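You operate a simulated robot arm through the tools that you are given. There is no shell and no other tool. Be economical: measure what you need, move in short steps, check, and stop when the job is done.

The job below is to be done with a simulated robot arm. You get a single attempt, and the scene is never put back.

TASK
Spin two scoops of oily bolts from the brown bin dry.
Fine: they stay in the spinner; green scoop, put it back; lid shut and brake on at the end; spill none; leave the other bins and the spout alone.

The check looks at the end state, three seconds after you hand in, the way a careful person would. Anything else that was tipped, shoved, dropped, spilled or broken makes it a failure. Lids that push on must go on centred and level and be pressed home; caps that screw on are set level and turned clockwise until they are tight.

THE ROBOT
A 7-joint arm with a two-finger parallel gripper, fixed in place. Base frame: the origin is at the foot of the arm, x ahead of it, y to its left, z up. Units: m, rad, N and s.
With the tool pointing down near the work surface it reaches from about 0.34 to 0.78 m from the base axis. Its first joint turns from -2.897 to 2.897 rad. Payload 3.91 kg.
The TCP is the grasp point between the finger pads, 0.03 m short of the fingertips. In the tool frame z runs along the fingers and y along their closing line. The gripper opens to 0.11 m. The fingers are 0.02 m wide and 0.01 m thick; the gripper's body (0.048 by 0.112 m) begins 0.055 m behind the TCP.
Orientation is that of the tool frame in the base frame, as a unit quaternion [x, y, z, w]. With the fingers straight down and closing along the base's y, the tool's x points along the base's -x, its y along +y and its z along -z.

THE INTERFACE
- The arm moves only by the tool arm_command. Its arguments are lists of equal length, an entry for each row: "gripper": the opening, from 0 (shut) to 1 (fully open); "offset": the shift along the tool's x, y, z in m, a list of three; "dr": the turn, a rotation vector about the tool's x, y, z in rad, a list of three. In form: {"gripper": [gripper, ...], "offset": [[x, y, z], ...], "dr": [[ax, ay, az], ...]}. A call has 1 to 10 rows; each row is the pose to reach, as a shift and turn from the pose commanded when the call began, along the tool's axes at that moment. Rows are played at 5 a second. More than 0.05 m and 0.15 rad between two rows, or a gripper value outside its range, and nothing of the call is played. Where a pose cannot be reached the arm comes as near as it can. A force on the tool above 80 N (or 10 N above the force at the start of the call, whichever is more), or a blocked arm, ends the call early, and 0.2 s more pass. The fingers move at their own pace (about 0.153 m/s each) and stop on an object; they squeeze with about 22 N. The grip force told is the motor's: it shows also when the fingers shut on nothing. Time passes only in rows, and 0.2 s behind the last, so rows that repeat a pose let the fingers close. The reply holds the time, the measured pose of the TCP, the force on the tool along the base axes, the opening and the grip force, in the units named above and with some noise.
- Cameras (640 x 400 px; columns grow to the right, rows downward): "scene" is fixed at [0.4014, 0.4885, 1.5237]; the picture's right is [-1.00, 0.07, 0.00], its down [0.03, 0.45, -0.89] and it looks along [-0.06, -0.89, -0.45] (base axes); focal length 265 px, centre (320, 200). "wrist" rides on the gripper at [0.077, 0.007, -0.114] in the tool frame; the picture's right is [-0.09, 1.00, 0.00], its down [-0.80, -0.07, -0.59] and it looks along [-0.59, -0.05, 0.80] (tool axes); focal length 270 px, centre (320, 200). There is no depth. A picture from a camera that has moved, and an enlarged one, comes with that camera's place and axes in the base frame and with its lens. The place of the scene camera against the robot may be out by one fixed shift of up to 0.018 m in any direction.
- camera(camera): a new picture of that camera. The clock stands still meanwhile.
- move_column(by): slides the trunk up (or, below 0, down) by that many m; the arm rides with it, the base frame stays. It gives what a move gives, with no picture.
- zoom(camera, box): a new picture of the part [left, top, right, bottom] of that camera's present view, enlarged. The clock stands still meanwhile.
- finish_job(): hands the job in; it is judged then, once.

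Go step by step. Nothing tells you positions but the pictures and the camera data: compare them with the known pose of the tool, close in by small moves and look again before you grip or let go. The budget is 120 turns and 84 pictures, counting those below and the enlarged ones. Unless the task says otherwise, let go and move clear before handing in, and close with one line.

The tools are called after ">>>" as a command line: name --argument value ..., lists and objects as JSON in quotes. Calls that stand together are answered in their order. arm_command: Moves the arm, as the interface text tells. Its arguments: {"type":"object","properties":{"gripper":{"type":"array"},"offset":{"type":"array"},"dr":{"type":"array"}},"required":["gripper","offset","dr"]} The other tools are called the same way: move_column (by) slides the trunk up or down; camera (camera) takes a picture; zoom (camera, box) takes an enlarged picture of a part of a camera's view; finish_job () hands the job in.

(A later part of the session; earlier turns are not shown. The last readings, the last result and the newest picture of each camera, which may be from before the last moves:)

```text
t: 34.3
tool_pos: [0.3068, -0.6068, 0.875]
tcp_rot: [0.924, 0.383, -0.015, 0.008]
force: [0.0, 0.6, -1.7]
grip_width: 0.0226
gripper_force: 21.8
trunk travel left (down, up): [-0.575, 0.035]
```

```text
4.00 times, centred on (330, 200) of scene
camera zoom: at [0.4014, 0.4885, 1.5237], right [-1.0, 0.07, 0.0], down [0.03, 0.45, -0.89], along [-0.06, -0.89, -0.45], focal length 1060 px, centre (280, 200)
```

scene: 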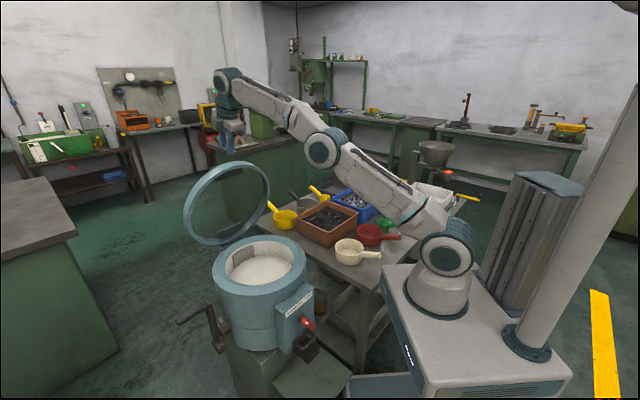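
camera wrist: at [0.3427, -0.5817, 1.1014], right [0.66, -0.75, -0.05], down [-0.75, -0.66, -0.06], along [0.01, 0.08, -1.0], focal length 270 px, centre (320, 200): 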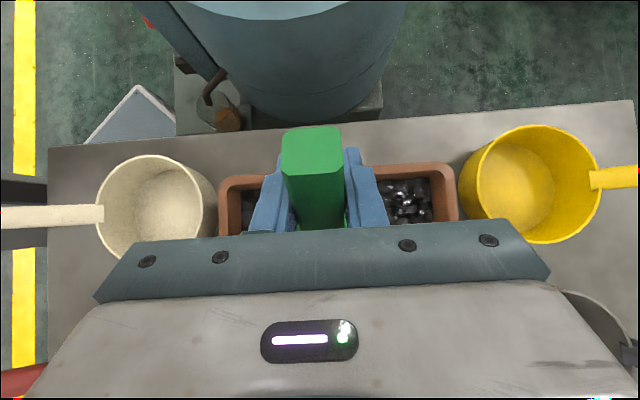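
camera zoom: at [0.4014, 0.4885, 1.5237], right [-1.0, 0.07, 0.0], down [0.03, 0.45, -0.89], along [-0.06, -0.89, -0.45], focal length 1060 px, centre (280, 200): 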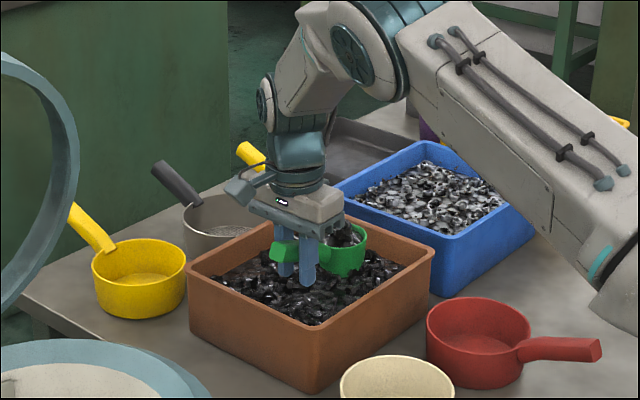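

The scoop came up filled. I'll lift slowly within the bin's footprint and inspect the load.

>>> arm_command --gripper '[0, 0, 0, 0, 0, 0]' --offset '[[0, 0, -0.015], [0, 0, -0.03], [0, 0, -0.055], [0, 0, -0.08], [0, 0, -0.095], [0, 0, -0.1]]' --dr '[[0, 0, 0], [0, 0, 0], [0, 0, 0], [0, 0, 0], [0, 0, 0], [0, 0, 0]]'

>>> zoom --camera "scene" --box '[290, 140, 370, 210]'

```text
t: 35.7
tool_pos: [0.3105, -0.6052, 0.9751]
tcp_rot: [0.923, 0.384, -0.014, 0.007]
force: [0.6, 0.4, -1.6]
grip_width: 0.023
gripper_force: 21.5
trunk travel left (down, up): [-0.575, 0.035]
```

```text
5.71 times, centred on (330, 175) of scene
camera zoom: at [0.4014, 0.4885, 1.5237], right [-1.0, 0.07, 0.0], down [0.03, 0.45, -0.89], along [-0.06, -0.89, -0.45], focal length 1515 px, centre (263, 343)
```

zoom: 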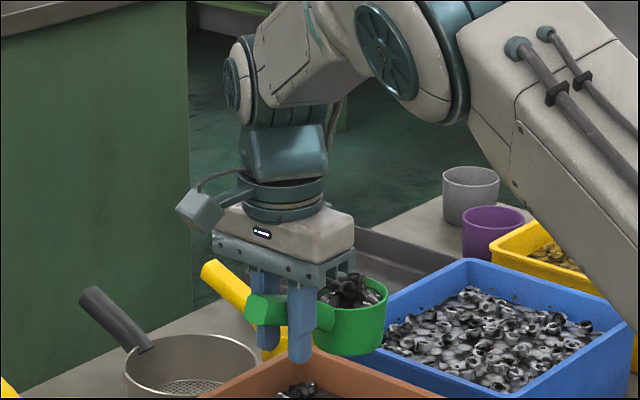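

The load is slightly heaped. I'll give it a gentle rock over the bin so loose pieces drop there, not on the way.

>>> arm_command --gripper '[0, 0, 0, 0, 0, 0, 0]' --offset '[[0, 0, 0], [0, 0, 0], [0, 0, 0], [0, 0, 0], [0, 0, 0], [0, 0, 0], [0, 0, 0]]' --dr '[[0.12, 0.03, 0], [0, 0.03, 0], [-0.12, 0.03, 0], [0, 0.03, 0], [0.12, 0.03, 0], [0, 0.03, 0], [0, 0.03, 0]]'

>>> zoom --camera "scene" --box '[310, 165, 350, 200]'

```text
t: 37.3
tool_pos: [0.31, -0.6046, 0.9734]
tcp_rot: [0.923, 0.384, -0.001, 0.003]
force: [0.1, 0.3, -1.7]
grip_width: 0.0233
gripper_force: 22.0
trunk travel left (down, up): [-0.575, 0.035]
```

```text
11.43 times, centred on (330, 182) of scene
camera zoom: at [0.4014, 0.4885, 1.5237], right [-1.0, 0.07, 0.0], down [0.03, 0.45, -0.89], along [-0.06, -0.89, -0.45], focal length 3030 px, centre (206, 400)
```

zoom: 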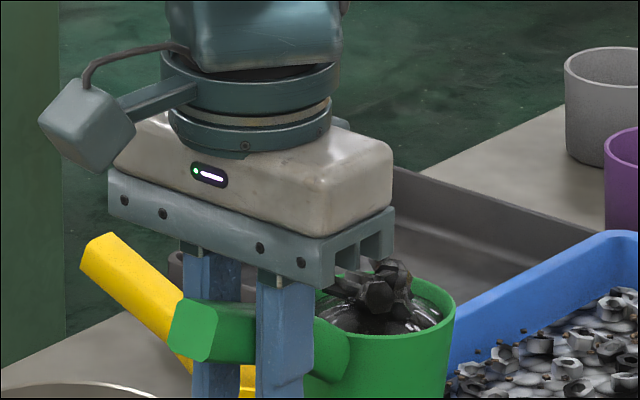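

The load is settled. I'll carry it smoothly toward the open spinner, raising it as I go.

>>> arm_command --gripper '[0, 0, 0, 0, 0, 0, 0, 0, 0, 0]' --offset '[[0.004, 0, -0.012], [0.012, 0, -0.028], [0.028, 0, -0.044], [0.05, 0, -0.058], [0.076, -0.002, -0.068], [0.104, -0.006, -0.075], [0.134, -0.01, -0.08], [0.166, -0.014, -0.08], [0.192, -0.017, -0.08], [0.205, -0.018, -0.08]]' --dr '[[0, 0, 0], [0, 0, 0], [0, 0, 0], [0, 0, -0.015], [0, 0, -0.03], [0, 0, -0.06], [0, 0, -0.09], [0, 0, -0.12], [0, 0, -0.14], [0, 0, -0.15]]'

>>> zoom --camera "scene" --box '[200, 120, 380, 260]'

```text
t: 39.5
tool_pos: [0.4416, -0.4469, 1.0549]
tcp_rot: [0.892, 0.452, -0.002, 0.003]
force: [0.3, -0.1, -1.4]
grip_width: 0.0229
gripper_force: 22.4
trunk travel left (down, up): [-0.575, 0.035]
```

```text
2.86 times, centred on (290, 190) of scene
camera zoom: at [0.4014, 0.4885, 1.5237], right [-1.0, 0.07, 0.0], down [0.03, 0.45, -0.89], along [-0.06, -0.89, -0.45], focal length 758 px, centre (406, 229)
```

zoom: 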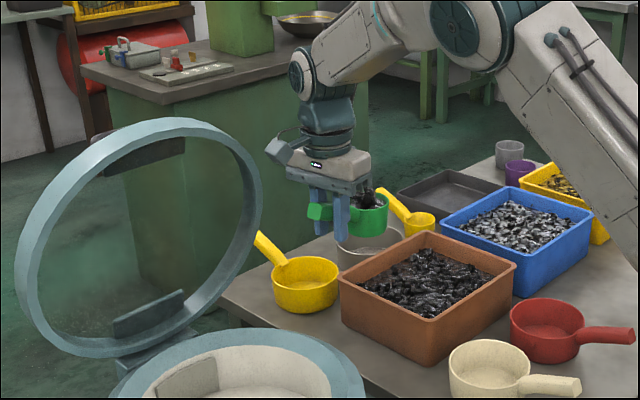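

>>> arm_command --gripper '[0, 0, 0, 0, 0, 0, 0, 0, 0, 0]' --offset '[[0.007, 0, 0], [0.022, 0, 0], [0.052, 0, 0], [0.09, 0.004, 0], [0.13, 0.008, 0], [0.17, 0.012, 0.005], [0.21, 0.016, 0.015], [0.245, 0.019, 0.025], [0.268, 0.0206, 0.033], [0.2744, 0.0206, 0.035]]' --dr '[[0, 0, 0], [0, 0, -0.015], [0, 0, -0.03], [0, 0, -0.05], [0, 0, -0.07], [0, 0, -0.09], [0, 0, -0.11], [0, 0, -0.13], [0, 0, -0.145], [0, 0, -0.15]]'

>>> zoom --camera "scene" --box '[180, 150, 340, 300]'

>>> camera --camera "wrist"

```text
t: 41.7
tool_pos: [0.6212, -0.2357, 1.0187]
tcp_rot: [0.855, 0.519, -0.001, 0.003]
force: [0.4, 0.6, -1.8]
grip_width: 0.0233
gripper_force: 21.6
trunk travel left (down, up): [-0.575, 0.035]
```

```text
2.67 times, centred on (260, 225) of scene
camera zoom: at [0.4014, 0.4885, 1.5237], right [-1.0, 0.07, 0.0], down [0.03, 0.45, -0.89], along [-0.06, -0.89, -0.45], focal length 707 px, centre (480, 133)
```

zoom: 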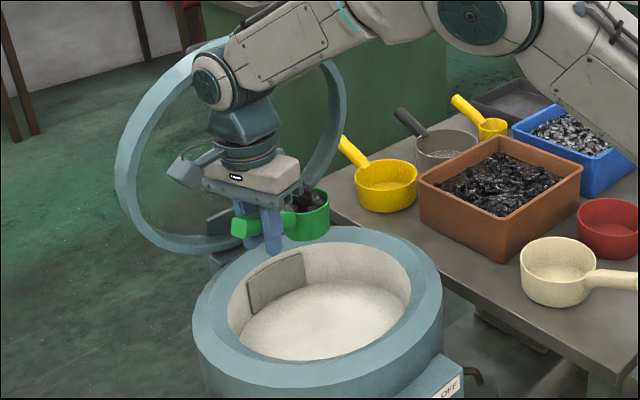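

```text
39 pictures are left
camera wrist: at [0.663, -0.1697, 1.1321], right [0.84, -0.54, 0.0], down [-0.43, -0.67, 0.6], along [-0.32, -0.5, -0.8], focal length 270 px, centre (320, 200)
```

wrist: 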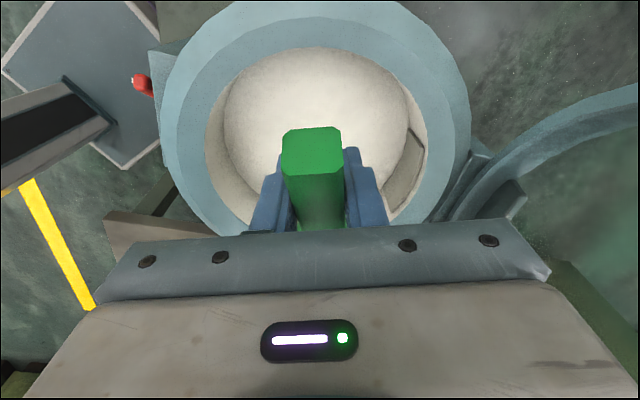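

The scoop is centred over the basket. I'll lower it and begin rolling it about the handle to pour, in two stages.

>>> arm_command --gripper '[0, 0, 0, 0, 0, 0, 0, 0, 0, 0]' --offset '[[0, 0, 0.015], [0, 0, 0.035], [0, -0.002, 0.05], [0, -0.004, 0.05], [0, -0.006, 0.05], [0, -0.008, 0.05], [0, -0.01, 0.05], [0, -0.012, 0.05], [0, -0.014, 0.05], [0, -0.016, 0.05]]' --dr '[[0, 0, 0], [-0.05, 0, 0], [-0.15, 0, 0], [-0.26, 0, 0], [-0.37, 0, 0], [-0.48, 0, 0], [-0.59, 0, 0], [-0.7, 0, 0], [-0.81, 0, 0], [-0.92, 0, 0]]'

>>> zoom --camera "scene" --box '[180, 150, 340, 300]'

```text
t: 43.9
tool_pos: [0.6071, -0.2304, 0.9688]
tcp_rot: [0.766, 0.464, 0.229, 0.382]
force: [0.0, -0.6, -2.1]
grip_width: 0.0232
gripper_force: 21.8
trunk travel left (down, up): [-0.575, 0.035]
```

```text
2.67 times, centred on (260, 225) of scene
camera zoom: at [0.4014, 0.4885, 1.5237], right [-1.0, 0.07, 0.0], down [0.03, 0.45, -0.89], along [-0.06, -0.89, -0.45], focal length 707 px, centre (480, 133)
```

zoom: 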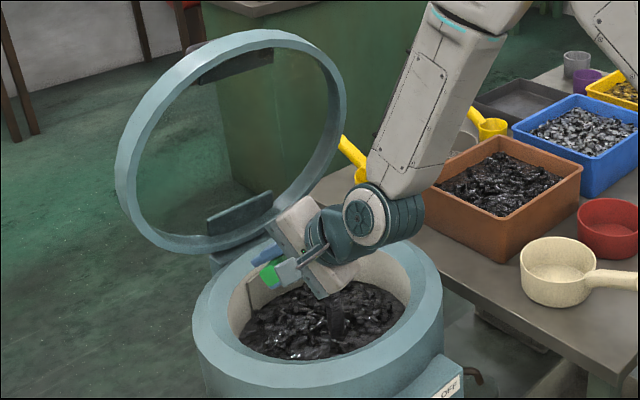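

Bolts have gone into the basket. I'll continue the roll to empty the scoop, rising slightly.

>>> arm_command --gripper '[0, 0, 0, 0, 0, 0, 0, 0, 0, 0]' --offset '[[0, 0.002, -0.001], [0, 0.004, -0.003], [0, 0.008, -0.006], [0, 0.012, -0.009], [0, 0.016, -0.012], [0, 0.02, -0.015], [0, 0.024, -0.018], [0, 0.028, -0.021], [0, 0.032, -0.024], [0, 0.032, -0.024]]' --dr '[[-0.12, 0, 0], [-0.24, 0, 0], [-0.36, 0, 0], [-0.48, 0, 0], [-0.6, 0, 0], [-0.72, 0, 0], [-0.84, 0, 0], [-0.96, 0, 0], [-1.08, 0, 0], [-1.08, 0, 0]]'

>>> zoom --camera "scene" --box '[180, 150, 340, 300]'

```text
t: 46.1
tool_pos: [0.6076, -0.2295, 1.0082]
tcp_rot: [0.46, 0.281, 0.435, 0.721]
force: [-0.3, 0.3, -1.0]
grip_width: 0.0231
gripper_force: 22.7
trunk travel left (down, up): [-0.575, 0.035]
```

```text
2.67 times, centred on (260, 225) of scene
camera zoom: at [0.4014, 0.4885, 1.5237], right [-1.0, 0.07, 0.0], down [0.03, 0.45, -0.89], along [-0.06, -0.89, -0.45], focal length 707 px, centre (480, 133)
```

zoom: 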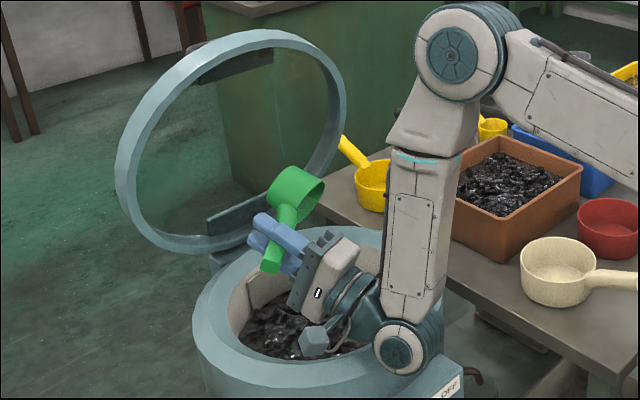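

The scoop looks empty. I'll roll back while rising.

>>> arm_command --gripper '[0, 0, 0, 0, 0, 0, 0, 0, 0, 0]' --offset '[[0, 0.009, 0.004], [0, 0.018, 0.008], [0, 0.027, 0.0125], [0, 0.036, 0.0167], [0, 0.045, 0.021], [0, 0.05, 0.023], [0, 0.0545, 0.025], [0, 0.059, 0.027], [0, 0.064, 0.029], [0, 0.064, 0.029]]' --dr '[[0.05, 0, 0], [0.18, 0, 0], [0.32, 0, 0], [0.46, 0, 0], [0.6, 0, 0], [0.74, 0, 0], [0.88, 0, 0], [1.02, 0, 0], [1.16, 0, 0], [1.3, 0, 0]]'

>>> arm_command --gripper '[0, 0, 0, 0, 0, 0]' --offset '[[0, 0, 0], [0, 0, 0], [0, 0, 0], [0, 0, 0], [0, 0, 0], [0, 0, 0]]' --dr '[[0.13, 0, 0], [0.26, 0, 0], [0.39, 0, 0], [0.52, 0, 0], [0.65, 0, 0], [0.7, 0, 0]]'

>>> camera --camera "scene"

```text
t: 48.3
tool_pos: [0.608, -0.2266, 1.0809]
tcp_rot: [0.802, 0.488, 0.177, 0.296]
force: [-0.2, 0.1, -1.1]
grip_width: 0.0233
gripper_force: 22.3
trunk travel left (down, up): [-0.575, 0.035]
```

```text
t: 49.7
tool_pos: [0.6066, -0.2303, 1.0786]
tcp_rot: [0.856, 0.517, -0.002, 0.002]
force: [0.2, -0.8, -1.2]
grip_width: 0.0229
gripper_force: 22.3
trunk travel left (down, up): [-0.575, 0.035]
```

```text
36 pictures are left
```

scene: 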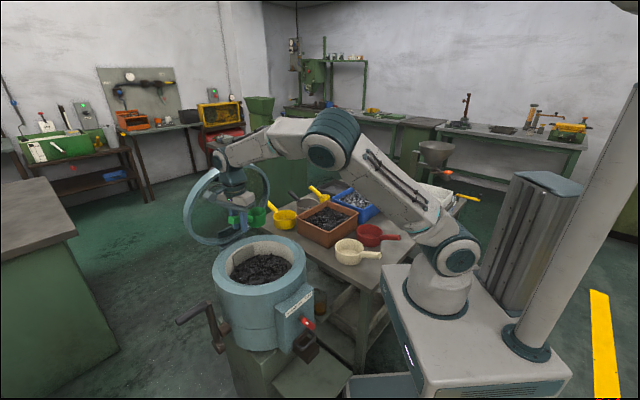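

The first scoop is in the basket and nothing looks spilled. I'm going back over the bin for the second.

>>> arm_command --gripper '[0, 0, 0, 0, 0, 0, 0, 0, 0, 0]' --offset '[[-0.041, -0.0094, 0], [-0.082, -0.0188, 0], [-0.1232, -0.0283, 0], [-0.1643, -0.0377, 0], [-0.2054, -0.0471, 0], [-0.2464, -0.0565, 0.005], [-0.2875, -0.0659, 0.015], [-0.3286, -0.0754, 0.025], [-0.3696, -0.0848, 0.037], [-0.4107, -0.0942, 0.05]]' --dr '[[0, 0, 0.03], [0, 0, 0.06], [0, 0, 0.09], [0, 0, 0.12], [0, 0, 0.15], [0, 0, 0.18], [0, 0, 0.21], [0, 0, 0.24], [0, 0, 0.27], [0, 0, 0.302]]'

>>> arm_command --gripper '[0, 0, 0, 0, 0, 0]' --offset '[[0, 0, 0.01], [0, 0, 0.02], [0, 0, 0.03], [0, 0, 0.045], [0, 0, 0.06], [0, 0, 0.065]]' --dr '[[0, 0.12, 0], [0, 0.24, 0], [0, 0.36, 0], [0, 0.48, 0], [0, 0.6, 0], [0, 0.7, 0]]'

>>> zoom --camera "scene" --box '[270, 150, 390, 250]'

```text
t: 51.9
tool_pos: [0.3312, -0.5501, 1.0301]
tcp_rot: [0.924, 0.382, -0.001, 0.003]
force: [-0.6, 0.5, -1.0]
grip_width: 0.0232
gripper_force: 22.0
trunk travel left (down, up): [-0.575, 0.035]
```

```text
t: 53.3
tool_pos: [0.3336, -0.5514, 0.965]
tcp_rot: [0.868, 0.36, 0.317, -0.129]
force: [0.3, -0.4, -0.9]
grip_width: 0.0233
gripper_force: 22.3
trunk travel left (down, up): [-0.575, 0.035]
```

```text
4.00 times, centred on (330, 200) of scene
camera zoom: at [0.4014, 0.4885, 1.5237], right [-1.0, 0.07, 0.0], down [0.03, 0.45, -0.89], along [-0.06, -0.89, -0.45], focal length 1060 px, centre (280, 200)
```

zoom: 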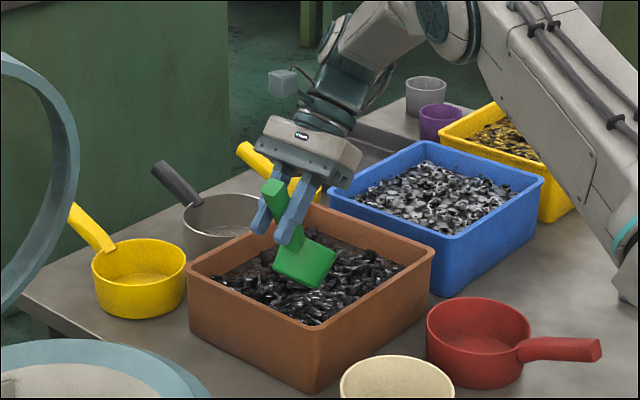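

>>> arm_command --gripper '[0, 0, 0, 0, 0, 0, 0, 0, 0, 0]' --offset '[[-0.0314, 0, 0.0128], [-0.056, 0, 0.0312], [-0.0703, 0, 0.0389], [-0.0821, 0, 0.0419], [-0.0926, 0, 0.0435], [-0.1011, 0, 0.0443], [-0.1075, 0, 0.0442], [-0.1098, 0, 0.0422], [-0.1015, 0, 0.0323], [-0.1015, 0, 0.0323]]' --dr '[[0, 0, 0], [0, 0, 0], [0, 0, 0], [0, -0.1, 0], [0, -0.25, 0], [0, -0.4, 0], [0, -0.55, 0], [0, -0.7, 0], [0, -0.7, 0], [0, -0.7, 0]]'

>>> arm_command --gripper '[0, 0, 0, 0, 0, 0, 0, 0, 0, 0]' --offset '[[0, 0, -0.015], [0, 0, -0.03], [0, 0, -0.055], [0, 0, -0.08], [0, 0, -0.095], [0, 0, -0.1], [0, 0, -0.1], [0, 0, -0.1], [0, 0, -0.1], [0, 0, -0.1]]' --dr '[[0, 0, 0], [0, 0, 0], [0, 0, 0], [0, 0, 0], [0, 0, 0], [0.12, 0, 0], [0, 0, 0], [-0.12, 0, 0], [0, 0, 0], [0, 0, 0]]'

>>> zoom --camera "scene" --box '[290, 150, 370, 210]'

```text
t: 55.5
tool_pos: [0.291, -0.591, 0.8746]
tcp_rot: [0.924, 0.383, -0.001, 0.002]
force: [0.2, 0.2, -2.2]
grip_width: 0.0231
gripper_force: 22.3
trunk travel left (down, up): [-0.575, 0.035]
```

```text
t: 57.7
tool_pos: [0.2919, -0.5905, 0.9754]
tcp_rot: [0.924, 0.382, -0.001, 0.002]
force: [0.7, -0.6, -2.3]
grip_width: 0.023
gripper_force: 22.1
trunk travel left (down, up): [-0.575, 0.035]
```

```text
6.67 times, centred on (330, 180) of scene
camera zoom: at [0.4014, 0.4885, 1.5237], right [-1.0, 0.07, 0.0], down [0.03, 0.45, -0.89], along [-0.06, -0.89, -0.45], focal length 1768 px, centre (253, 333)
```

zoom: 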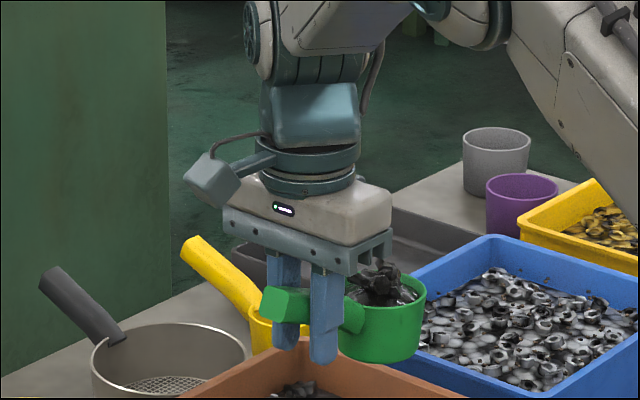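

The second load is good. I'll carry it the same way.

>>> arm_command --gripper '[0, 0, 0, 0, 0, 0, 0, 0, 0, 0]' --offset '[[0.004, 0, -0.012], [0.012, 0, -0.028], [0.028, 0, -0.044], [0.05, 0, -0.058], [0.076, 0, -0.068], [0.104, 0, -0.075], [0.134, 0, -0.08], [0.166, 0, -0.08], [0.192, 0, -0.08], [0.205, 0, -0.08]]' --dr '[[0, 0, 0], [0, 0, 0], [0, 0, 0], [0, 0, -0.015], [0, 0, -0.03], [0, 0, -0.06], [0, 0, -0.09], [0, 0, -0.12], [0, 0, -0.14], [0, 0, -0.15]]'

>>> arm_command --gripper '[0, 0, 0, 0, 0, 0, 0, 0, 0, 0]' --offset '[[0.007, 0, 0], [0.022, 0, 0], [0.052, 0.003, 0], [0.09, 0.006, 0], [0.13, 0.01, 0], [0.17, 0.014, 0.005], [0.21, 0.018, 0.015], [0.245, 0.021, 0.025], [0.27, 0.024, 0.033], [0.278, 0.024, 0.035]]' --dr '[[0, 0, 0], [0, 0, -0.015], [0, 0, -0.03], [0, 0, -0.05], [0, 0, -0.07], [0, 0, -0.09], [0, 0, -0.11], [0, 0, -0.13], [0, 0, -0.145], [0, 0, -0.15]]'

>>> zoom --camera "scene" --box '[180, 150, 340, 300]'

```text
t: 59.9
tool_pos: [0.4371, -0.4453, 1.0559]
tcp_rot: [0.892, 0.452, -0.001, 0.003]
force: [0.8, 0.2, -2.2]
grip_width: 0.0234
gripper_force: 22.1
trunk travel left (down, up): [-0.575, 0.035]
```

```text
t: 62.1
tool_pos: [0.6218, -0.2344, 1.0184]
tcp_rot: [0.856, 0.517, -0.002, 0.002]
force: [0.0, -0.2, -1.7]
grip_width: 0.0235
gripper_force: 21.9
trunk travel left (down, up): [-0.575, 0.035]
```

```text
2.67 times, centred on (260, 225) of scene
camera zoom: at [0.4014, 0.4885, 1.5237], right [-1.0, 0.07, 0.0], down [0.03, 0.45, -0.89], along [-0.06, -0.89, -0.45], focal length 707 px, centre (480, 133)
```

zoom: 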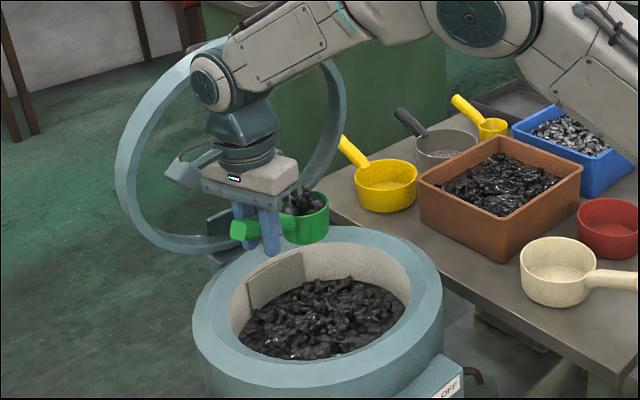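

Same pose as before, so I'll pour with the same motion.

>>> arm_command --gripper '[0, 0, 0, 0, 0, 0, 0, 0, 0, 0]' --offset '[[0, 0, 0.015], [0, 0, 0.035], [0, -0.002, 0.05], [0, -0.004, 0.05], [0, -0.006, 0.05], [0, -0.008, 0.05], [0, -0.01, 0.05], [0, -0.012, 0.05], [0, -0.014, 0.05], [0, -0.016, 0.05]]' --dr '[[0, 0, 0], [-0.05, 0, 0], [-0.15, 0, 0], [-0.26, 0, 0], [-0.37, 0, 0], [-0.48, 0, 0], [-0.59, 0, 0], [-0.7, 0, 0], [-0.81, 0, 0], [-0.92, 0, 0]]'

>>> arm_command --gripper '[0, 0, 0, 0, 0, 0, 0, 0, 0, 0]' --offset '[[0, 0.002, -0.001], [0, 0.004, -0.003], [0, 0.008, -0.006], [0, 0.012, -0.009], [0, 0.016, -0.012], [0, 0.02, -0.015], [0, 0.024, -0.018], [0, 0.028, -0.021], [0, 0.032, -0.024], [0, 0.032, -0.024]]' --dr '[[-0.12, 0, 0], [-0.24, 0, 0], [-0.36, 0, 0], [-0.48, 0, 0], [-0.6, 0, 0], [-0.72, 0, 0], [-0.84, 0, 0], [-0.96, 0, 0], [-1.08, 0, 0], [-1.08, 0, 0]]'

>>> arm_command --gripper '[0, 0, 0, 0, 0, 0, 0, 0, 0, 0]' --offset '[[0, 0.009, 0.004], [0, 0.018, 0.008], [0, 0.027, 0.0125], [0, 0.036, 0.0167], [0, 0.045, 0.021], [0, 0.05, 0.023], [0, 0.0545, 0.025], [0, 0.059, 0.027], [0, 0.064, 0.029], [0, 0.064, 0.029]]' --dr '[[0.05, 0, 0], [0.18, 0, 0], [0.32, 0, 0], [0.46, 0, 0], [0.6, 0, 0], [0.74, 0, 0], [0.88, 0, 0], [1.02, 0, 0], [1.16, 0, 0], [1.3, 0, 0]]'

>>> arm_command --gripper '[0, 0, 0, 0, 0, 0]' --offset '[[0, 0, 0], [0, 0, 0], [0, 0, 0], [0, 0, 0], [0, 0, 0], [0, 0, 0]]' --dr '[[0.13, 0, 0], [0.26, 0, 0], [0.39, 0, 0], [0.52, 0, 0], [0.65, 0, 0], [0.7, 0, 0]]'

>>> zoom --camera "scene" --box '[160, 150, 400, 350]'

```text
t: 64.3
tool_pos: [0.6081, -0.2273, 0.9675]
tcp_rot: [0.766, 0.463, 0.23, 0.383]
force: [-0.3, 0.7, -1.4]
grip_width: 0.0231
gripper_force: 22.5
trunk travel left (down, up): [-0.575, 0.035]
```

```text
t: 66.5
tool_pos: [0.6069, -0.2273, 1.0087]
tcp_rot: [0.46, 0.28, 0.434, 0.722]
force: [0.4, 0.4, -1.1]
grip_width: 0.0232
gripper_force: 21.9
trunk travel left (down, up): [-0.575, 0.035]
```

```text
t: 68.7
tool_pos: [0.6089, -0.2242, 1.0786]
tcp_rot: [0.802, 0.487, 0.177, 0.295]
force: [0.2, -0.3, -1.9]
grip_width: 0.023
gripper_force: 22.2
trunk travel left (down, up): [-0.575, 0.035]
```

```text
t: 70.1
tool_pos: [0.6063, -0.2283, 1.078]
tcp_rot: [0.857, 0.516, -0.001, 0.002]
force: [0.1, 0.3, -2.0]
grip_width: 0.023
gripper_force: 22.9
trunk travel left (down, up): [-0.575, 0.035]
```

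```text
2.00 times, centred on (280, 250) of scene
camera zoom: at [0.4014, 0.4885, 1.5237], right [-1.0, 0.07, 0.0], down [0.03, 0.45, -0.89], along [-0.06, -0.89, -0.45], focal length 530 px, centre (400, 100)
```

zoom: 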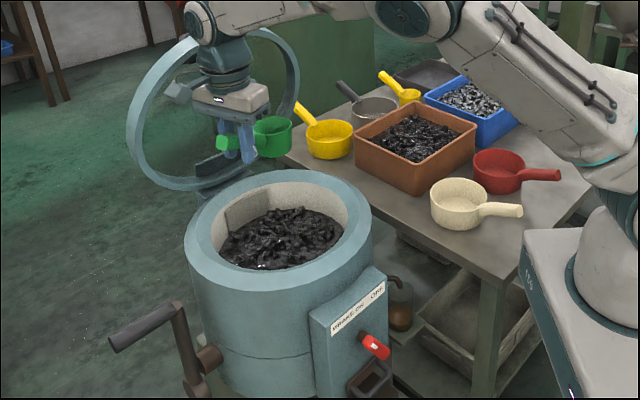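

Both scoops are in the basket and nothing looks spilled. I'll return the scoop to where it stood.

>>> zoom --camera "scene" --box '[265, 195, 315, 235]'

>>> arm_command --gripper '[0, 0, 0, 0, 0, 0, 0, 0, 0, 0]' --offset '[[-0.0395, -0.0271, 0], [-0.0791, -0.0543, 0], [-0.1186, -0.0814, 0], [-0.1582, -0.1086, 0], [-0.1977, -0.1357, 0], [-0.2373, -0.1628, 0], [-0.2768, -0.19, 0], [-0.3164, -0.2171, 0], [-0.3559, -0.2443, 0], [-0.3955, -0.2714, 0]]' --dr '[[0, 0, -0.1175], [0, 0, -0.235], [0, 0, -0.3525], [0, 0, -0.47], [0, 0, -0.5875], [0, 0, -0.705], [0, 0, -0.8225], [0, 0, -0.94], [0, 0, -1.0575], [0, 0, -1.175]]'

>>> arm_command --gripper '[0, 0, 0, 0, 0, 0]' --offset '[[0.0094, -0.0439, 0], [0.0188, -0.0879, 0], [0.0282, -0.1318, 0.01], [0.0376, -0.1757, 0.03], [0.047, -0.2197, 0.05], [0.0564, -0.2636, 0.07]]' --dr '[[0, 0, 0], [0, 0, 0], [0, 0, 0], [0, 0, 0], [0, 0, 0], [0, 0, 0]]'

```text
10.00 times, centred on (290, 215) of scene
camera zoom: at [0.4014, 0.4885, 1.5237], right [-1.0, 0.07, 0.0], down [0.03, 0.45, -0.89], along [-0.06, -0.89, -0.45], focal length 2651 px, centre (620, 50)
```

zoom: 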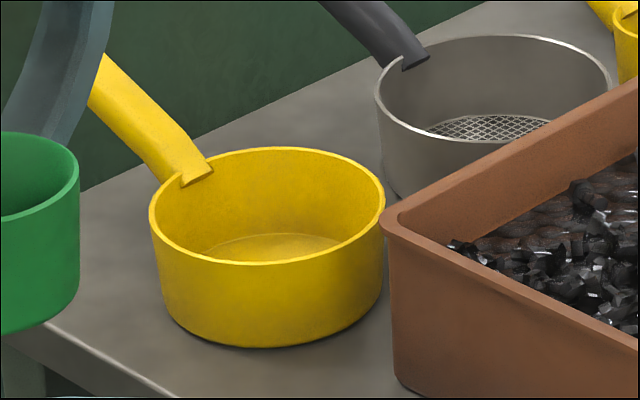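

```text
t: 72.3
tool_pos: [0.1821, -0.45, 1.0784]
tcp_rot: [0.426, 0.905, -0.002, 0.001]
force: [-0.9, 0.3, -1.2]
grip_width: 0.0229
gripper_force: 22.4
trunk travel left (down, up): [-0.575, 0.035]
```

```text
t: 73.7
tool_pos: [-0.0573, -0.5762, 1.0104]
tcp_rot: [0.427, 0.904, -0.002, 0.001]
force: [-0.1, -0.1, -1.0]
grip_width: 0.0233
gripper_force: 21.7
trunk travel left (down, up): [-0.575, 0.035]
```

>>> arm_command --gripper '[0, 0, 0, 0, 0, 0, 0]' --offset '[[0, 0, 0.045], [0, 0, 0.09], [0, 0, 0.13], [0, 0, 0.165], [0, 0, 0.185], [0, 0, 0.193], [0, 0, 0.197]]' --dr '[[0, 0, 0], [0, 0, 0], [0, 0, 0], [0, 0, 0], [0, 0, 0], [0, 0, 0], [0, 0, 0]]'

>>> zoom --camera "scene" --box '[350, 200, 430, 250]'

```text
t: 75.3
tool_pos: [-0.0578, -0.5746, 0.8132]
tcp_rot: [0.427, 0.904, -0.004, 0.002]
force: [-2.0, 2.4, 8.9]
grip_width: 0.0235
gripper_force: 22.0
trunk travel left (down, up): [-0.575, 0.035]
```

```text
8.00 times, centred on (390, 225) of scene
camera zoom: at [0.4014, 0.4885, 1.5237], right [-1.0, 0.07, 0.0], down [0.03, 0.45, -0.89], along [-0.06, -0.89, -0.45], focal length 2121 px, centre (-240, 0)
```

zoom: 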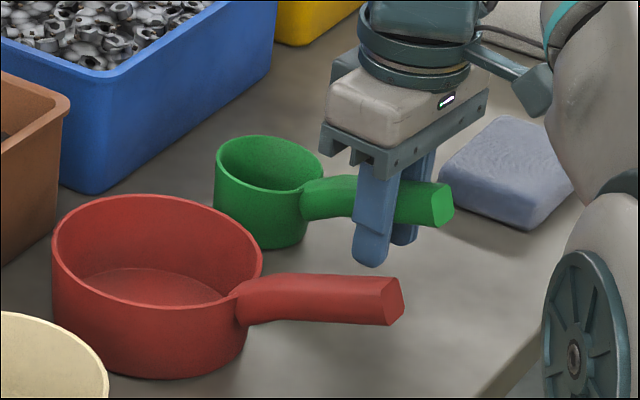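

The scoop is empty and touching the bench in its old place. I'll release and back up.

>>> arm_command --gripper '[0.3, 0.45, 0.45, 0.45, 0.45, 0.45, 0.45, 0.45]' --offset '[[0, 0, 0], [0, 0, 0], [0, 0, 0], [0, 0, -0.02], [0, 0, -0.06], [0, 0, -0.1], [0, 0, -0.14], [0, 0, -0.18]]' --dr '[[0, 0, 0], [0, 0, 0], [0, 0, 0], [0, 0, 0], [0, 0, 0], [0, 0, 0], [0, 0, 0], [0, 0, 0]]'

>>> zoom --camera "scene" --box '[350, 200, 430, 250]'

```text
t: 77.1
tool_pos: [-0.054, -0.5757, 0.9939]
tcp_rot: [0.426, 0.905, -0.002, 0.001]
force: [0.1, 0.9, 0.5]
grip_width: 0.0498
gripper_force: 0.1
trunk travel left (down, up): [-0.575, 0.035]
```

```text
8.00 times, centred on (390, 225) of scene
camera zoom: at [0.4014, 0.4885, 1.5237], right [-1.0, 0.07, 0.0], down [0.03, 0.45, -0.89], along [-0.06, -0.89, -0.45], focal length 2121 px, centre (-240, 0)
```

zoom: 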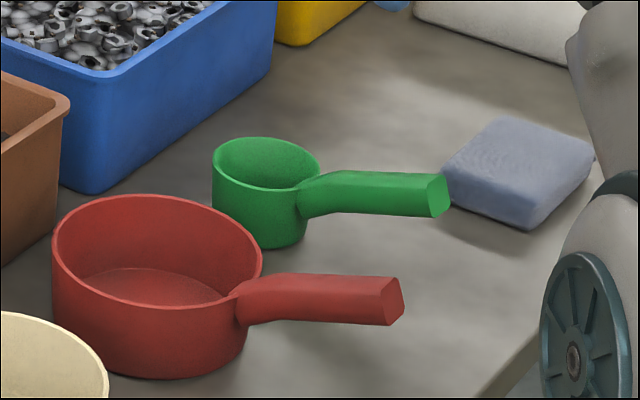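

The scoop is back in place, upright. Now I'll return to the pose from which I released the lid handle.

>>> arm_command --gripper '[0.45, 0.45, 0.45, 0.45, 0.45, 0.45, 0.45, 0.45, 0.45, 0.45]' --offset '[[-0.0088, 0.0388, -0.022], [-0.0176, 0.0776, -0.044], [-0.0264, 0.1164, -0.066], [-0.0352, 0.1552, -0.09], [-0.044, 0.194, -0.112], [-0.0528, 0.2328, -0.134], [-0.0616, 0.2716, -0.156], [-0.0704, 0.3104, -0.178], [-0.0792, 0.3492, -0.2], [-0.088, 0.388, -0.222]]' --dr '[[0, 0, -0.145], [0, 0, -0.29], [0, 0, -0.435], [0, 0, -0.58], [0, 0, -0.725], [0, 0, -0.87], [0, 0, -1.015], [0, 0, -1.16], [0, 0, -1.305], [0, 0, -1.45]]'

```text
t: 79.3
tool_pos: [0.2987, -0.3931, 1.216]
tcp_rot: [-0.282, 0.959, -0.002, -0.001]
force: [-0.2, -0.5, 0.6]
grip_width: 0.0494
gripper_force: 0.1
trunk travel left (down, up): [-0.575, 0.035]
```

>>> arm_command --gripper '[0.45, 0.45, 0.45]' --offset '[[-0.04, -0.005, -0.023], [-0.08, -0.01, -0.045], [-0.1196, -0.0155, -0.068]]' --dr '[[0, 0, -0.067], [0, 0, -0.134], [0, 0, -0.201]]'

>>> arm_command --gripper '[0.36, 0.36, 0.36, 0.36, 0.36, 0.36]' --offset '[[-0.0231, -0.0356, 0], [-0.0462, -0.0712, 0], [-0.0693, -0.1069, 0], [-0.0924, -0.1425, 0], [-0.1155, -0.1781, 0], [-0.1386, -0.2137, 0]]' --dr '[[0.06, 0, 0], [0.12, 0, 0], [0.18, 0, 0], [0.24, 0, 0], [0.3, 0, 0], [0.36, 0, 0]]'

>>> camera --camera "wrist"

```text
t: 80.1
tool_pos: [0.4078, -0.3423, 1.2814]
tcp_rot: [-0.377, 0.926, -0.003, -0.001]
force: [0.3, -0.2, -0.1]
grip_width: 0.0492
gripper_force: 0.1
trunk travel left (down, up): [-0.575, 0.035]
```

```text
t: 81.5
tool_pos: [0.6588, -0.4008, 1.2782]
tcp_rot: [-0.369, 0.912, -0.167, 0.066]
force: [0.6, -1.4, -0.4]
grip_width: 0.0396
gripper_force: 0.0
trunk travel left (down, up): [-0.575, 0.035]
```

```text
28 pictures are left
camera wrist: at [0.5718, -0.4207, 1.3824], right [-0.59, 0.73, -0.35], down [0.48, 0.66, 0.58], along [0.65, 0.17, -0.74], focal length 270 px, centre (320, 200)
```

wrist: 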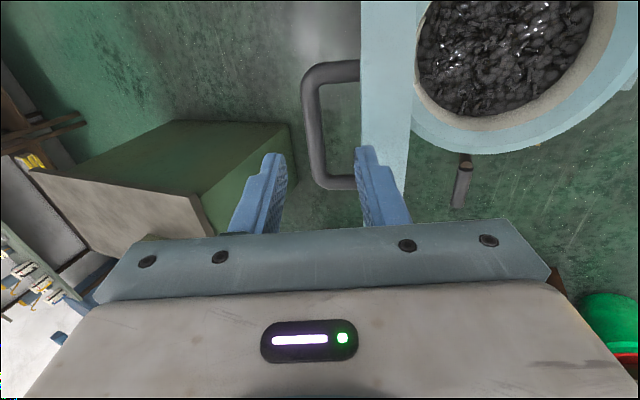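

The bar lies between the fingers. I'll narrow the gap a little, slide down over it and grip.

>>> arm_command --gripper '[0.28, 0.28, 0.28, 0.28, 0.28]' --offset '[[0, -0.005, 0.02], [0, -0.005, 0.045], [0, -0.005, 0.065], [0, -0.005, 0.08], [0, -0.005, 0.09]]' --dr '[[0, 0, 0], [0, 0, 0], [0, 0, 0], [0, 0, 0], [0, 0, 0]]'

>>> arm_command --gripper '[0, 0, 0, 0]' --offset '[[0, 0, 0], [0, 0, 0], [0, 0, 0], [0, 0, 0]]' --dr '[[0, 0, 0], [0, 0, 0], [0, 0, 0], [0, 0, 0]]'

>>> camera --camera "wrist"

```text
t: 82.7
tool_pos: [0.6811, -0.4262, 1.199]
tcp_rot: [-0.37, 0.911, -0.169, 0.067]
force: [-0.3, 0.0, 0.1]
grip_width: 0.0307
gripper_force: 0.1
trunk travel left (down, up): [-0.575, 0.035]
```

```text
t: 83.7
tool_pos: [0.6823, -0.4261, 1.1985]
tcp_rot: [-0.369, 0.911, -0.169, 0.066]
force: [-1.4, -1.0, -0.3]
grip_width: 0.0139
gripper_force: 45.1
trunk travel left (down, up): [-0.575, 0.035]
```

```text
27 pictures are left
camera wrist: at [0.594, -0.4453, 1.3038], right [-0.59, 0.73, -0.36], down [0.47, 0.66, 0.58], along [0.66, 0.17, -0.73], focal length 270 px, centre (320, 200)
```

wrist: 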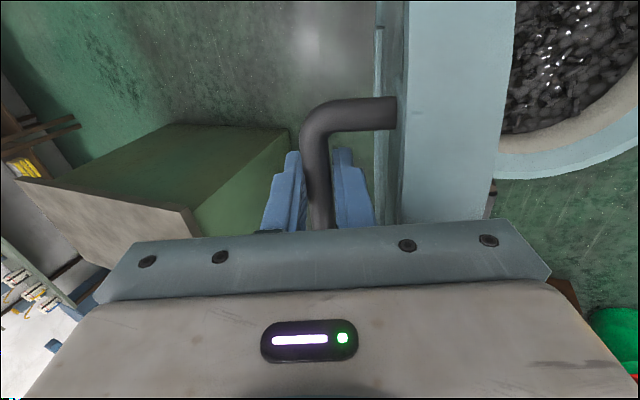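

The bar is held. I'll swing the lid down along the arc, levelling the tool as I go.

>>> arm_command --gripper '[0, 0, 0, 0, 0, 0]' --offset '[[0, 0.0258, -0.006], [0, 0.0545, -0.01], [0, 0.0833, -0.0116], [0, 0.1121, -0.0107], [0, 0.1408, -0.0072], [0, 0.1691, -0.0012]]' --dr '[[-0.06, 0, 0], [-0.12, 0, 0], [-0.18, 0, 0], [-0.24, 0, 0], [-0.3, 0, 0], [-0.36, 0, 0]]'

>>> zoom --camera "scene" --box '[160, 110, 340, 290]'

```text
t: 85.1
tool_pos: [0.5696, -0.313, 1.1425]
tcp_rot: [-0.375, 0.927, -0.003, -0.001]
force: [-12.0, 3.4, 15.2]
grip_width: 0.0139
gripper_force: 45.1
trunk travel left (down, up): [-0.575, 0.035]
```

```text
2.22 times, centred on (250, 200) of scene
camera zoom: at [0.4014, 0.4885, 1.5237], right [-1.0, 0.07, 0.0], down [0.03, 0.45, -0.89], along [-0.06, -0.89, -0.45], focal length 589 px, centre (476, 200)
```

zoom: 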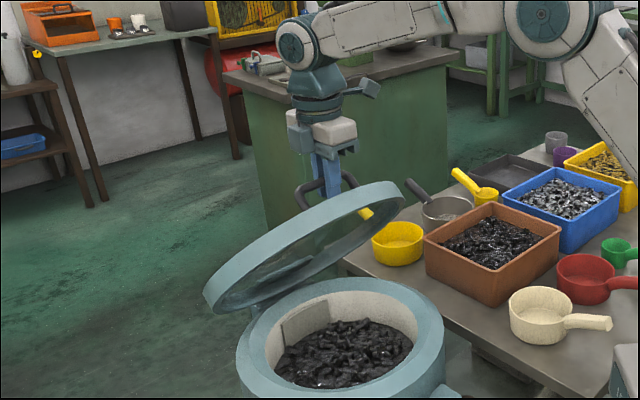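

>>> arm_command --gripper '[0, 0, 0, 0, 0, 0, 0, 0]' --offset '[[0, 0.0234, 0.0184], [0, 0.0449, 0.038], [0, 0.0645, 0.0595], [0, 0.0822, 0.0825], [0, 0.0978, 0.107], [0, 0.1112, 0.1328], [0, 0.1223, 0.1596], [0, 0.1311, 0.1873]]' --dr '[[0, 0, 0], [0, 0, 0], [0, 0, 0], [0, 0, 0], [0, 0, 0], [0, 0, 0], [0, 0, 0], [0, 0, 0]]'

>>> zoom --camera "scene" --box '[180, 180, 340, 300]'

```text
t: 86.9
tool_pos: [0.4711, -0.2164, 0.9527]
tcp_rot: [-0.376, 0.926, 0.002, -0.004]
force: [-36.4, 23.5, 7.5]
grip_width: 0.0139
gripper_force: 44.8
trunk travel left (down, up): [-0.575, 0.035]
```

```text
3.33 times, centred on (260, 240) of scene
camera zoom: at [0.4014, 0.4885, 1.5237], right [-1.0, 0.07, 0.0], down [0.03, 0.45, -0.89], along [-0.06, -0.89, -0.45], focal length 884 px, centre (520, 67)
```

zoom: 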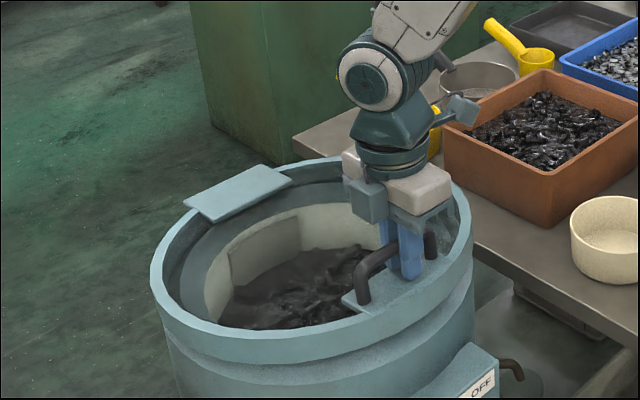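

The lid is almost closed; the side force says I should ease outward slightly. I'll finish pressing down.

>>> arm_command --gripper '[0, 0, 0, 0]' --offset '[[0, 0.006, 0.006], [0, 0.01, 0.014], [0, 0.012, 0.022], [0, 0.012, 0.027]]' --dr '[[0, 0, 0], [0, 0, 0], [0, 0, 0], [0, 0, 0]]'

>>> zoom --camera "scene" --box '[180, 180, 340, 300]'

```text
t: 87.9
tool_pos: [0.4675, -0.2114, 0.9269]
tcp_rot: [-0.374, 0.927, -0.002, -0.002]
force: [-28.3, 7.1, 3.3]
grip_width: 0.0136
gripper_force: 44.9
trunk travel left (down, up): [-0.575, 0.035]
```

```text
3.33 times, centred on (260, 240) of scene
camera zoom: at [0.4014, 0.4885, 1.5237], right [-1.0, 0.07, 0.0], down [0.03, 0.45, -0.89], along [-0.06, -0.89, -0.45], focal length 884 px, centre (520, 67)
```

zoom: 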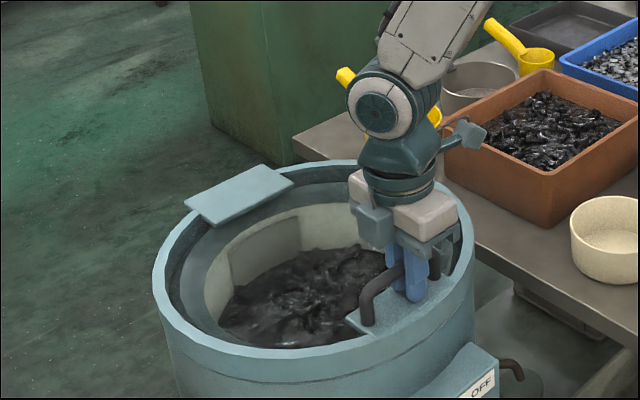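

>>> arm_command --gripper '[0, 0, 0]' --offset '[[0, 0.003, 0.006], [0, 0.004, 0.012], [0, 0.004, 0.018]]' --dr '[[0, 0, 0], [0, 0, 0], [0, 0, 0]]'

>>> zoom --camera "scene" --box '[180, 200, 340, 320]'

```text
t: 88.6
tool_pos: [0.4684, -0.2117, 0.9229]
tcp_rot: [-0.376, 0.927, -0.008, 0.002]
force: [-23.3, 5.2, 54.0]
grip_width: 0.0135
gripper_force: 44.5
trunk travel left (down, up): [-0.575, 0.035]
stopped in row 3: the force on the tool passed its limit (the readings are from after the stop); the commanded pose is now the measured one
```

```text
3.33 times, centred on (260, 260) of scene
camera zoom: at [0.4014, 0.4885, 1.5237], right [-1.0, 0.07, 0.0], down [0.03, 0.45, -0.89], along [-0.06, -0.89, -0.45], focal length 884 px, centre (520, 0)
```

zoom: 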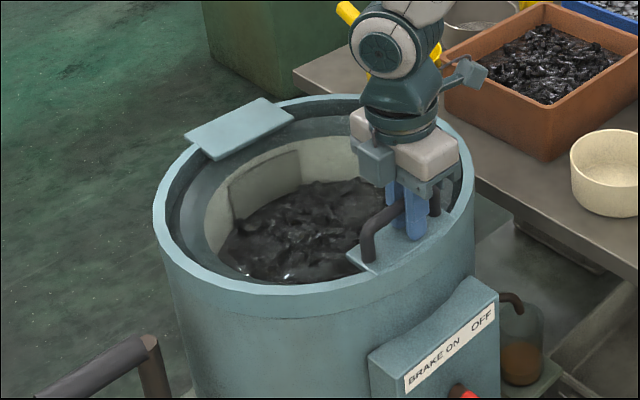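

The lid is shut: firm resistance at the original height. I'll release and lift clear.

>>> arm_command --gripper '[0.3, 0.5, 0.5, 0.5, 0.5, 0.5, 0.5]' --offset '[[0, 0, 0], [0, 0, 0], [0, 0, -0.02], [0, 0, -0.06], [0, 0, -0.1], [0, 0, -0.14], [0, 0, -0.17]]' --dr '[[0, 0, 0], [0, 0, 0], [0, 0, 0], [0, 0, 0], [0, 0, 0], [0, 0, 0], [0, 0, 0]]'

>>> zoom --camera "scene" --box '[160, 210, 340, 380]'

```text
t: 90.2
tool_pos: [0.4706, -0.2121, 1.0876]
tcp_rot: [-0.375, 0.927, -0.007, 0.002]
force: [-0.3, 0.3, -0.4]
grip_width: 0.055
gripper_force: 0.1
trunk travel left (down, up): [-0.575, 0.035]
```

```text
2.35 times, centred on (250, 295) of scene
camera zoom: at [0.4014, 0.4885, 1.5237], right [-1.0, 0.07, 0.0], down [0.03, 0.45, -0.89], along [-0.06, -0.89, -0.45], focal length 624 px, centre (485, -24)
```

zoom: 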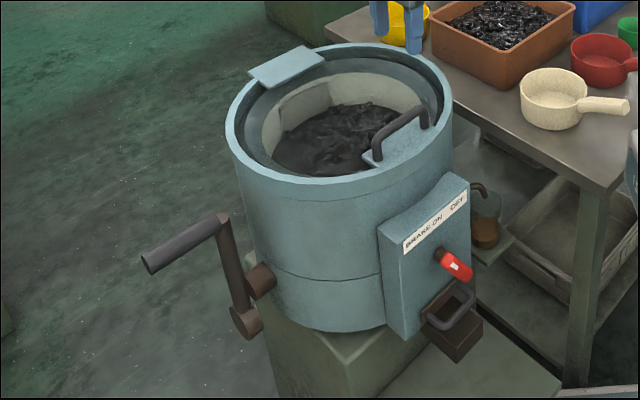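

The lid is closed as it was. Next is the brake lever: a bar on a pin, centred near (0.399, -0.128, 0.723), with its marked top end leaning to "ON". I'll turn the tool to face the box and hover left of the lever's top with the fingers closed.

>>> arm_command --gripper '[0, 0, 0, 0, 0, 0, 0, 0, 0, 0]' --offset '[[-0.0066, 0.0112, 0], [-0.0132, 0.0223, 0], [-0.0198, 0.0335, 0], [-0.0264, 0.0446, 0], [-0.033, 0.0558, 0.005], [-0.0396, 0.0669, 0.02], [-0.0462, 0.0781, 0.035], [-0.0528, 0.0892, 0.05], [-0.0594, 0.1004, 0.07], [-0.066, 0.1115, 0.09]]' --dr '[[0, 0, 0.149], [0, 0, 0.298], [0, 0, 0.447], [0, 0, 0.596], [0, 0, 0.745], [0, 0, 0.894], [0, 0, 1.043], [0, 0, 1.192], [0, 0, 1.341], [0, 0, 1.49]]'

>>> arm_command --gripper '[0, 0]' --offset '[[0, 0, 0.03], [0, 0, 0.05]]' --dr '[[0, 0, 0.03], [0, 0, 0.06]]'

>>> camera --camera "wrist"

```text
t: 92.4
tool_pos: [0.4417, -0.0859, 0.9976]
tcp_rot: [0.354, 0.935, -0.005, 0.007]
force: [0.0, 0.6, 0.0]
grip_width: 0.0
gripper_force: 21.8
trunk travel left (down, up): [-0.575, 0.035]
```

```text
t: 93.0
tool_pos: [0.4424, -0.0859, 0.9444]
tcp_rot: [0.382, 0.924, -0.004, 0.006]
force: [-0.3, -0.5, 0.7]
grip_width: 0.0
gripper_force: 21.7
trunk travel left (down, up): [-0.575, 0.035]
```

```text
21 pictures are left
camera wrist: at [0.3929, -0.0262, 1.0572], right [0.76, 0.64, 0.0], down [0.51, -0.61, 0.61], along [0.39, -0.46, -0.8], focal length 270 px, centre (320, 200)
```

wrist: 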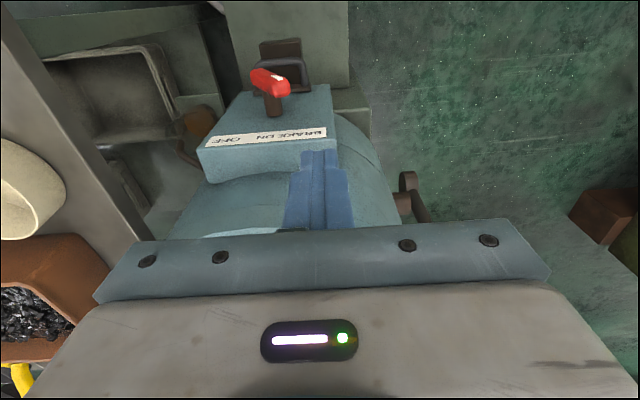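

The lever position is confirmed. I'll lower the closed fingers beside the marked end and push it gently to the right (toward OFF).

>>> arm_command --gripper '[0, 0, 0, 0, 0]' --offset '[[0, 0, 0.045], [0, 0, 0.09], [0, 0, 0.135], [0, 0, 0.16], [0, 0, 0.169]]' --dr '[[0, 0, 0], [0, 0, 0], [0, 0, 0], [0, 0, 0], [0, 0, 0]]'

>>> arm_command --gripper '[0, 0, 0, 0, 0, 0, 0, 0]' --offset '[[0, -0.015, 0], [0, -0.03, 0], [0, -0.04, 0], [0, -0.05, 0], [0, -0.06, 0], [0, -0.07, 0], [0, -0.08, 0], [0, -0.085, 0]]' --dr '[[0, 0, 0], [0, 0, 0], [0, 0, 0], [0, 0, 0], [0, 0, 0], [0, 0, 0], [0, 0, 0], [0, 0, 0]]'

>>> zoom --camera "scene" --box '[260, 270, 350, 370]'

```text
t: 94.2
tool_pos: [0.4427, -0.0887, 0.776]
tcp_rot: [0.381, 0.924, -0.004, 0.007]
force: [0.0, 0.6, 0.3]
grip_width: 0.0
gripper_force: 21.8
trunk travel left (down, up): [-0.575, 0.035]
```

```text
t: 95.9
tool_pos: [0.3991, -0.1325, 0.7771]
tcp_rot: [0.371, 0.929, 0.007, 0.014]
force: [32.4, 51.3, 2.4]
grip_width: 0.0
gripper_force: 21.5
trunk travel left (down, up): [-0.575, 0.035]
stopped in row 8: the force on the tool passed its limit (the readings are from after the stop); the commanded pose is now the measured one
```

```text
4.00 times, centred on (305, 320) of scene
camera zoom: at [0.4014, 0.4885, 1.5237], right [-1.0, 0.07, 0.0], down [0.03, 0.45, -0.89], along [-0.06, -0.89, -0.45], focal length 1060 px, centre (380, -280)
```

zoom: 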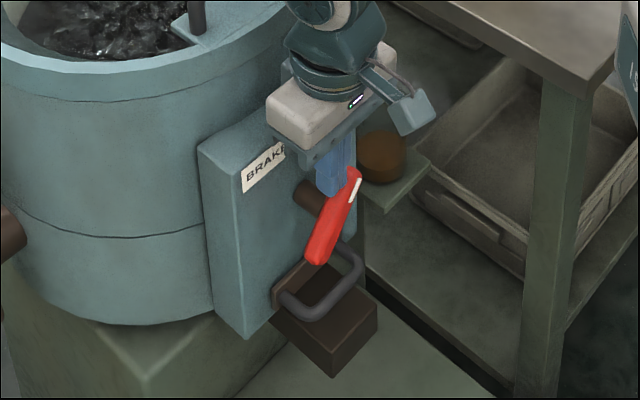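

The lever now points to OFF and hit its stop. I'll back off, rise, and look closely at the crank.

>>> arm_command --gripper '[0, 0, 0, 0, 0, 0, 0]' --offset '[[0, 0.02, 0], [0, 0.05, 0], [0, 0.06, -0.03], [0, 0.06, -0.07], [0, 0.06, -0.11], [0, 0.06, -0.15], [0, 0.06, -0.19]]' --dr '[[0, 0, 0], [0, 0, 0], [0, 0, 0], [0, 0, 0], [0, 0, 0], [0, 0, 0], [0, 0, 0]]'

>>> zoom --camera "scene" --box '[160, 270, 320, 370]'

```text
t: 97.5
tool_pos: [0.4294, -0.0988, 0.9669]
tcp_rot: [0.377, 0.926, 0.003, 0.012]
force: [0.6, -0.6, -0.2]
grip_width: 0.0
gripper_force: 22.2
trunk travel left (down, up): [-0.575, 0.035]
```

```text
4.00 times, centred on (240, 320) of scene
camera zoom: at [0.4014, 0.4885, 1.5237], right [-1.0, 0.07, 0.0], down [0.03, 0.45, -0.89], along [-0.06, -0.89, -0.45], focal length 1060 px, centre (640, -280)
```

zoom: 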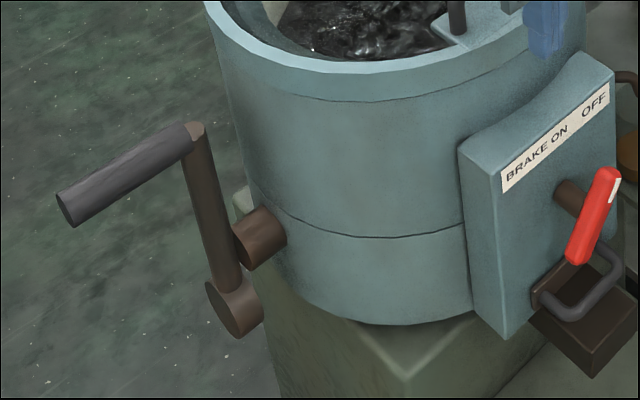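

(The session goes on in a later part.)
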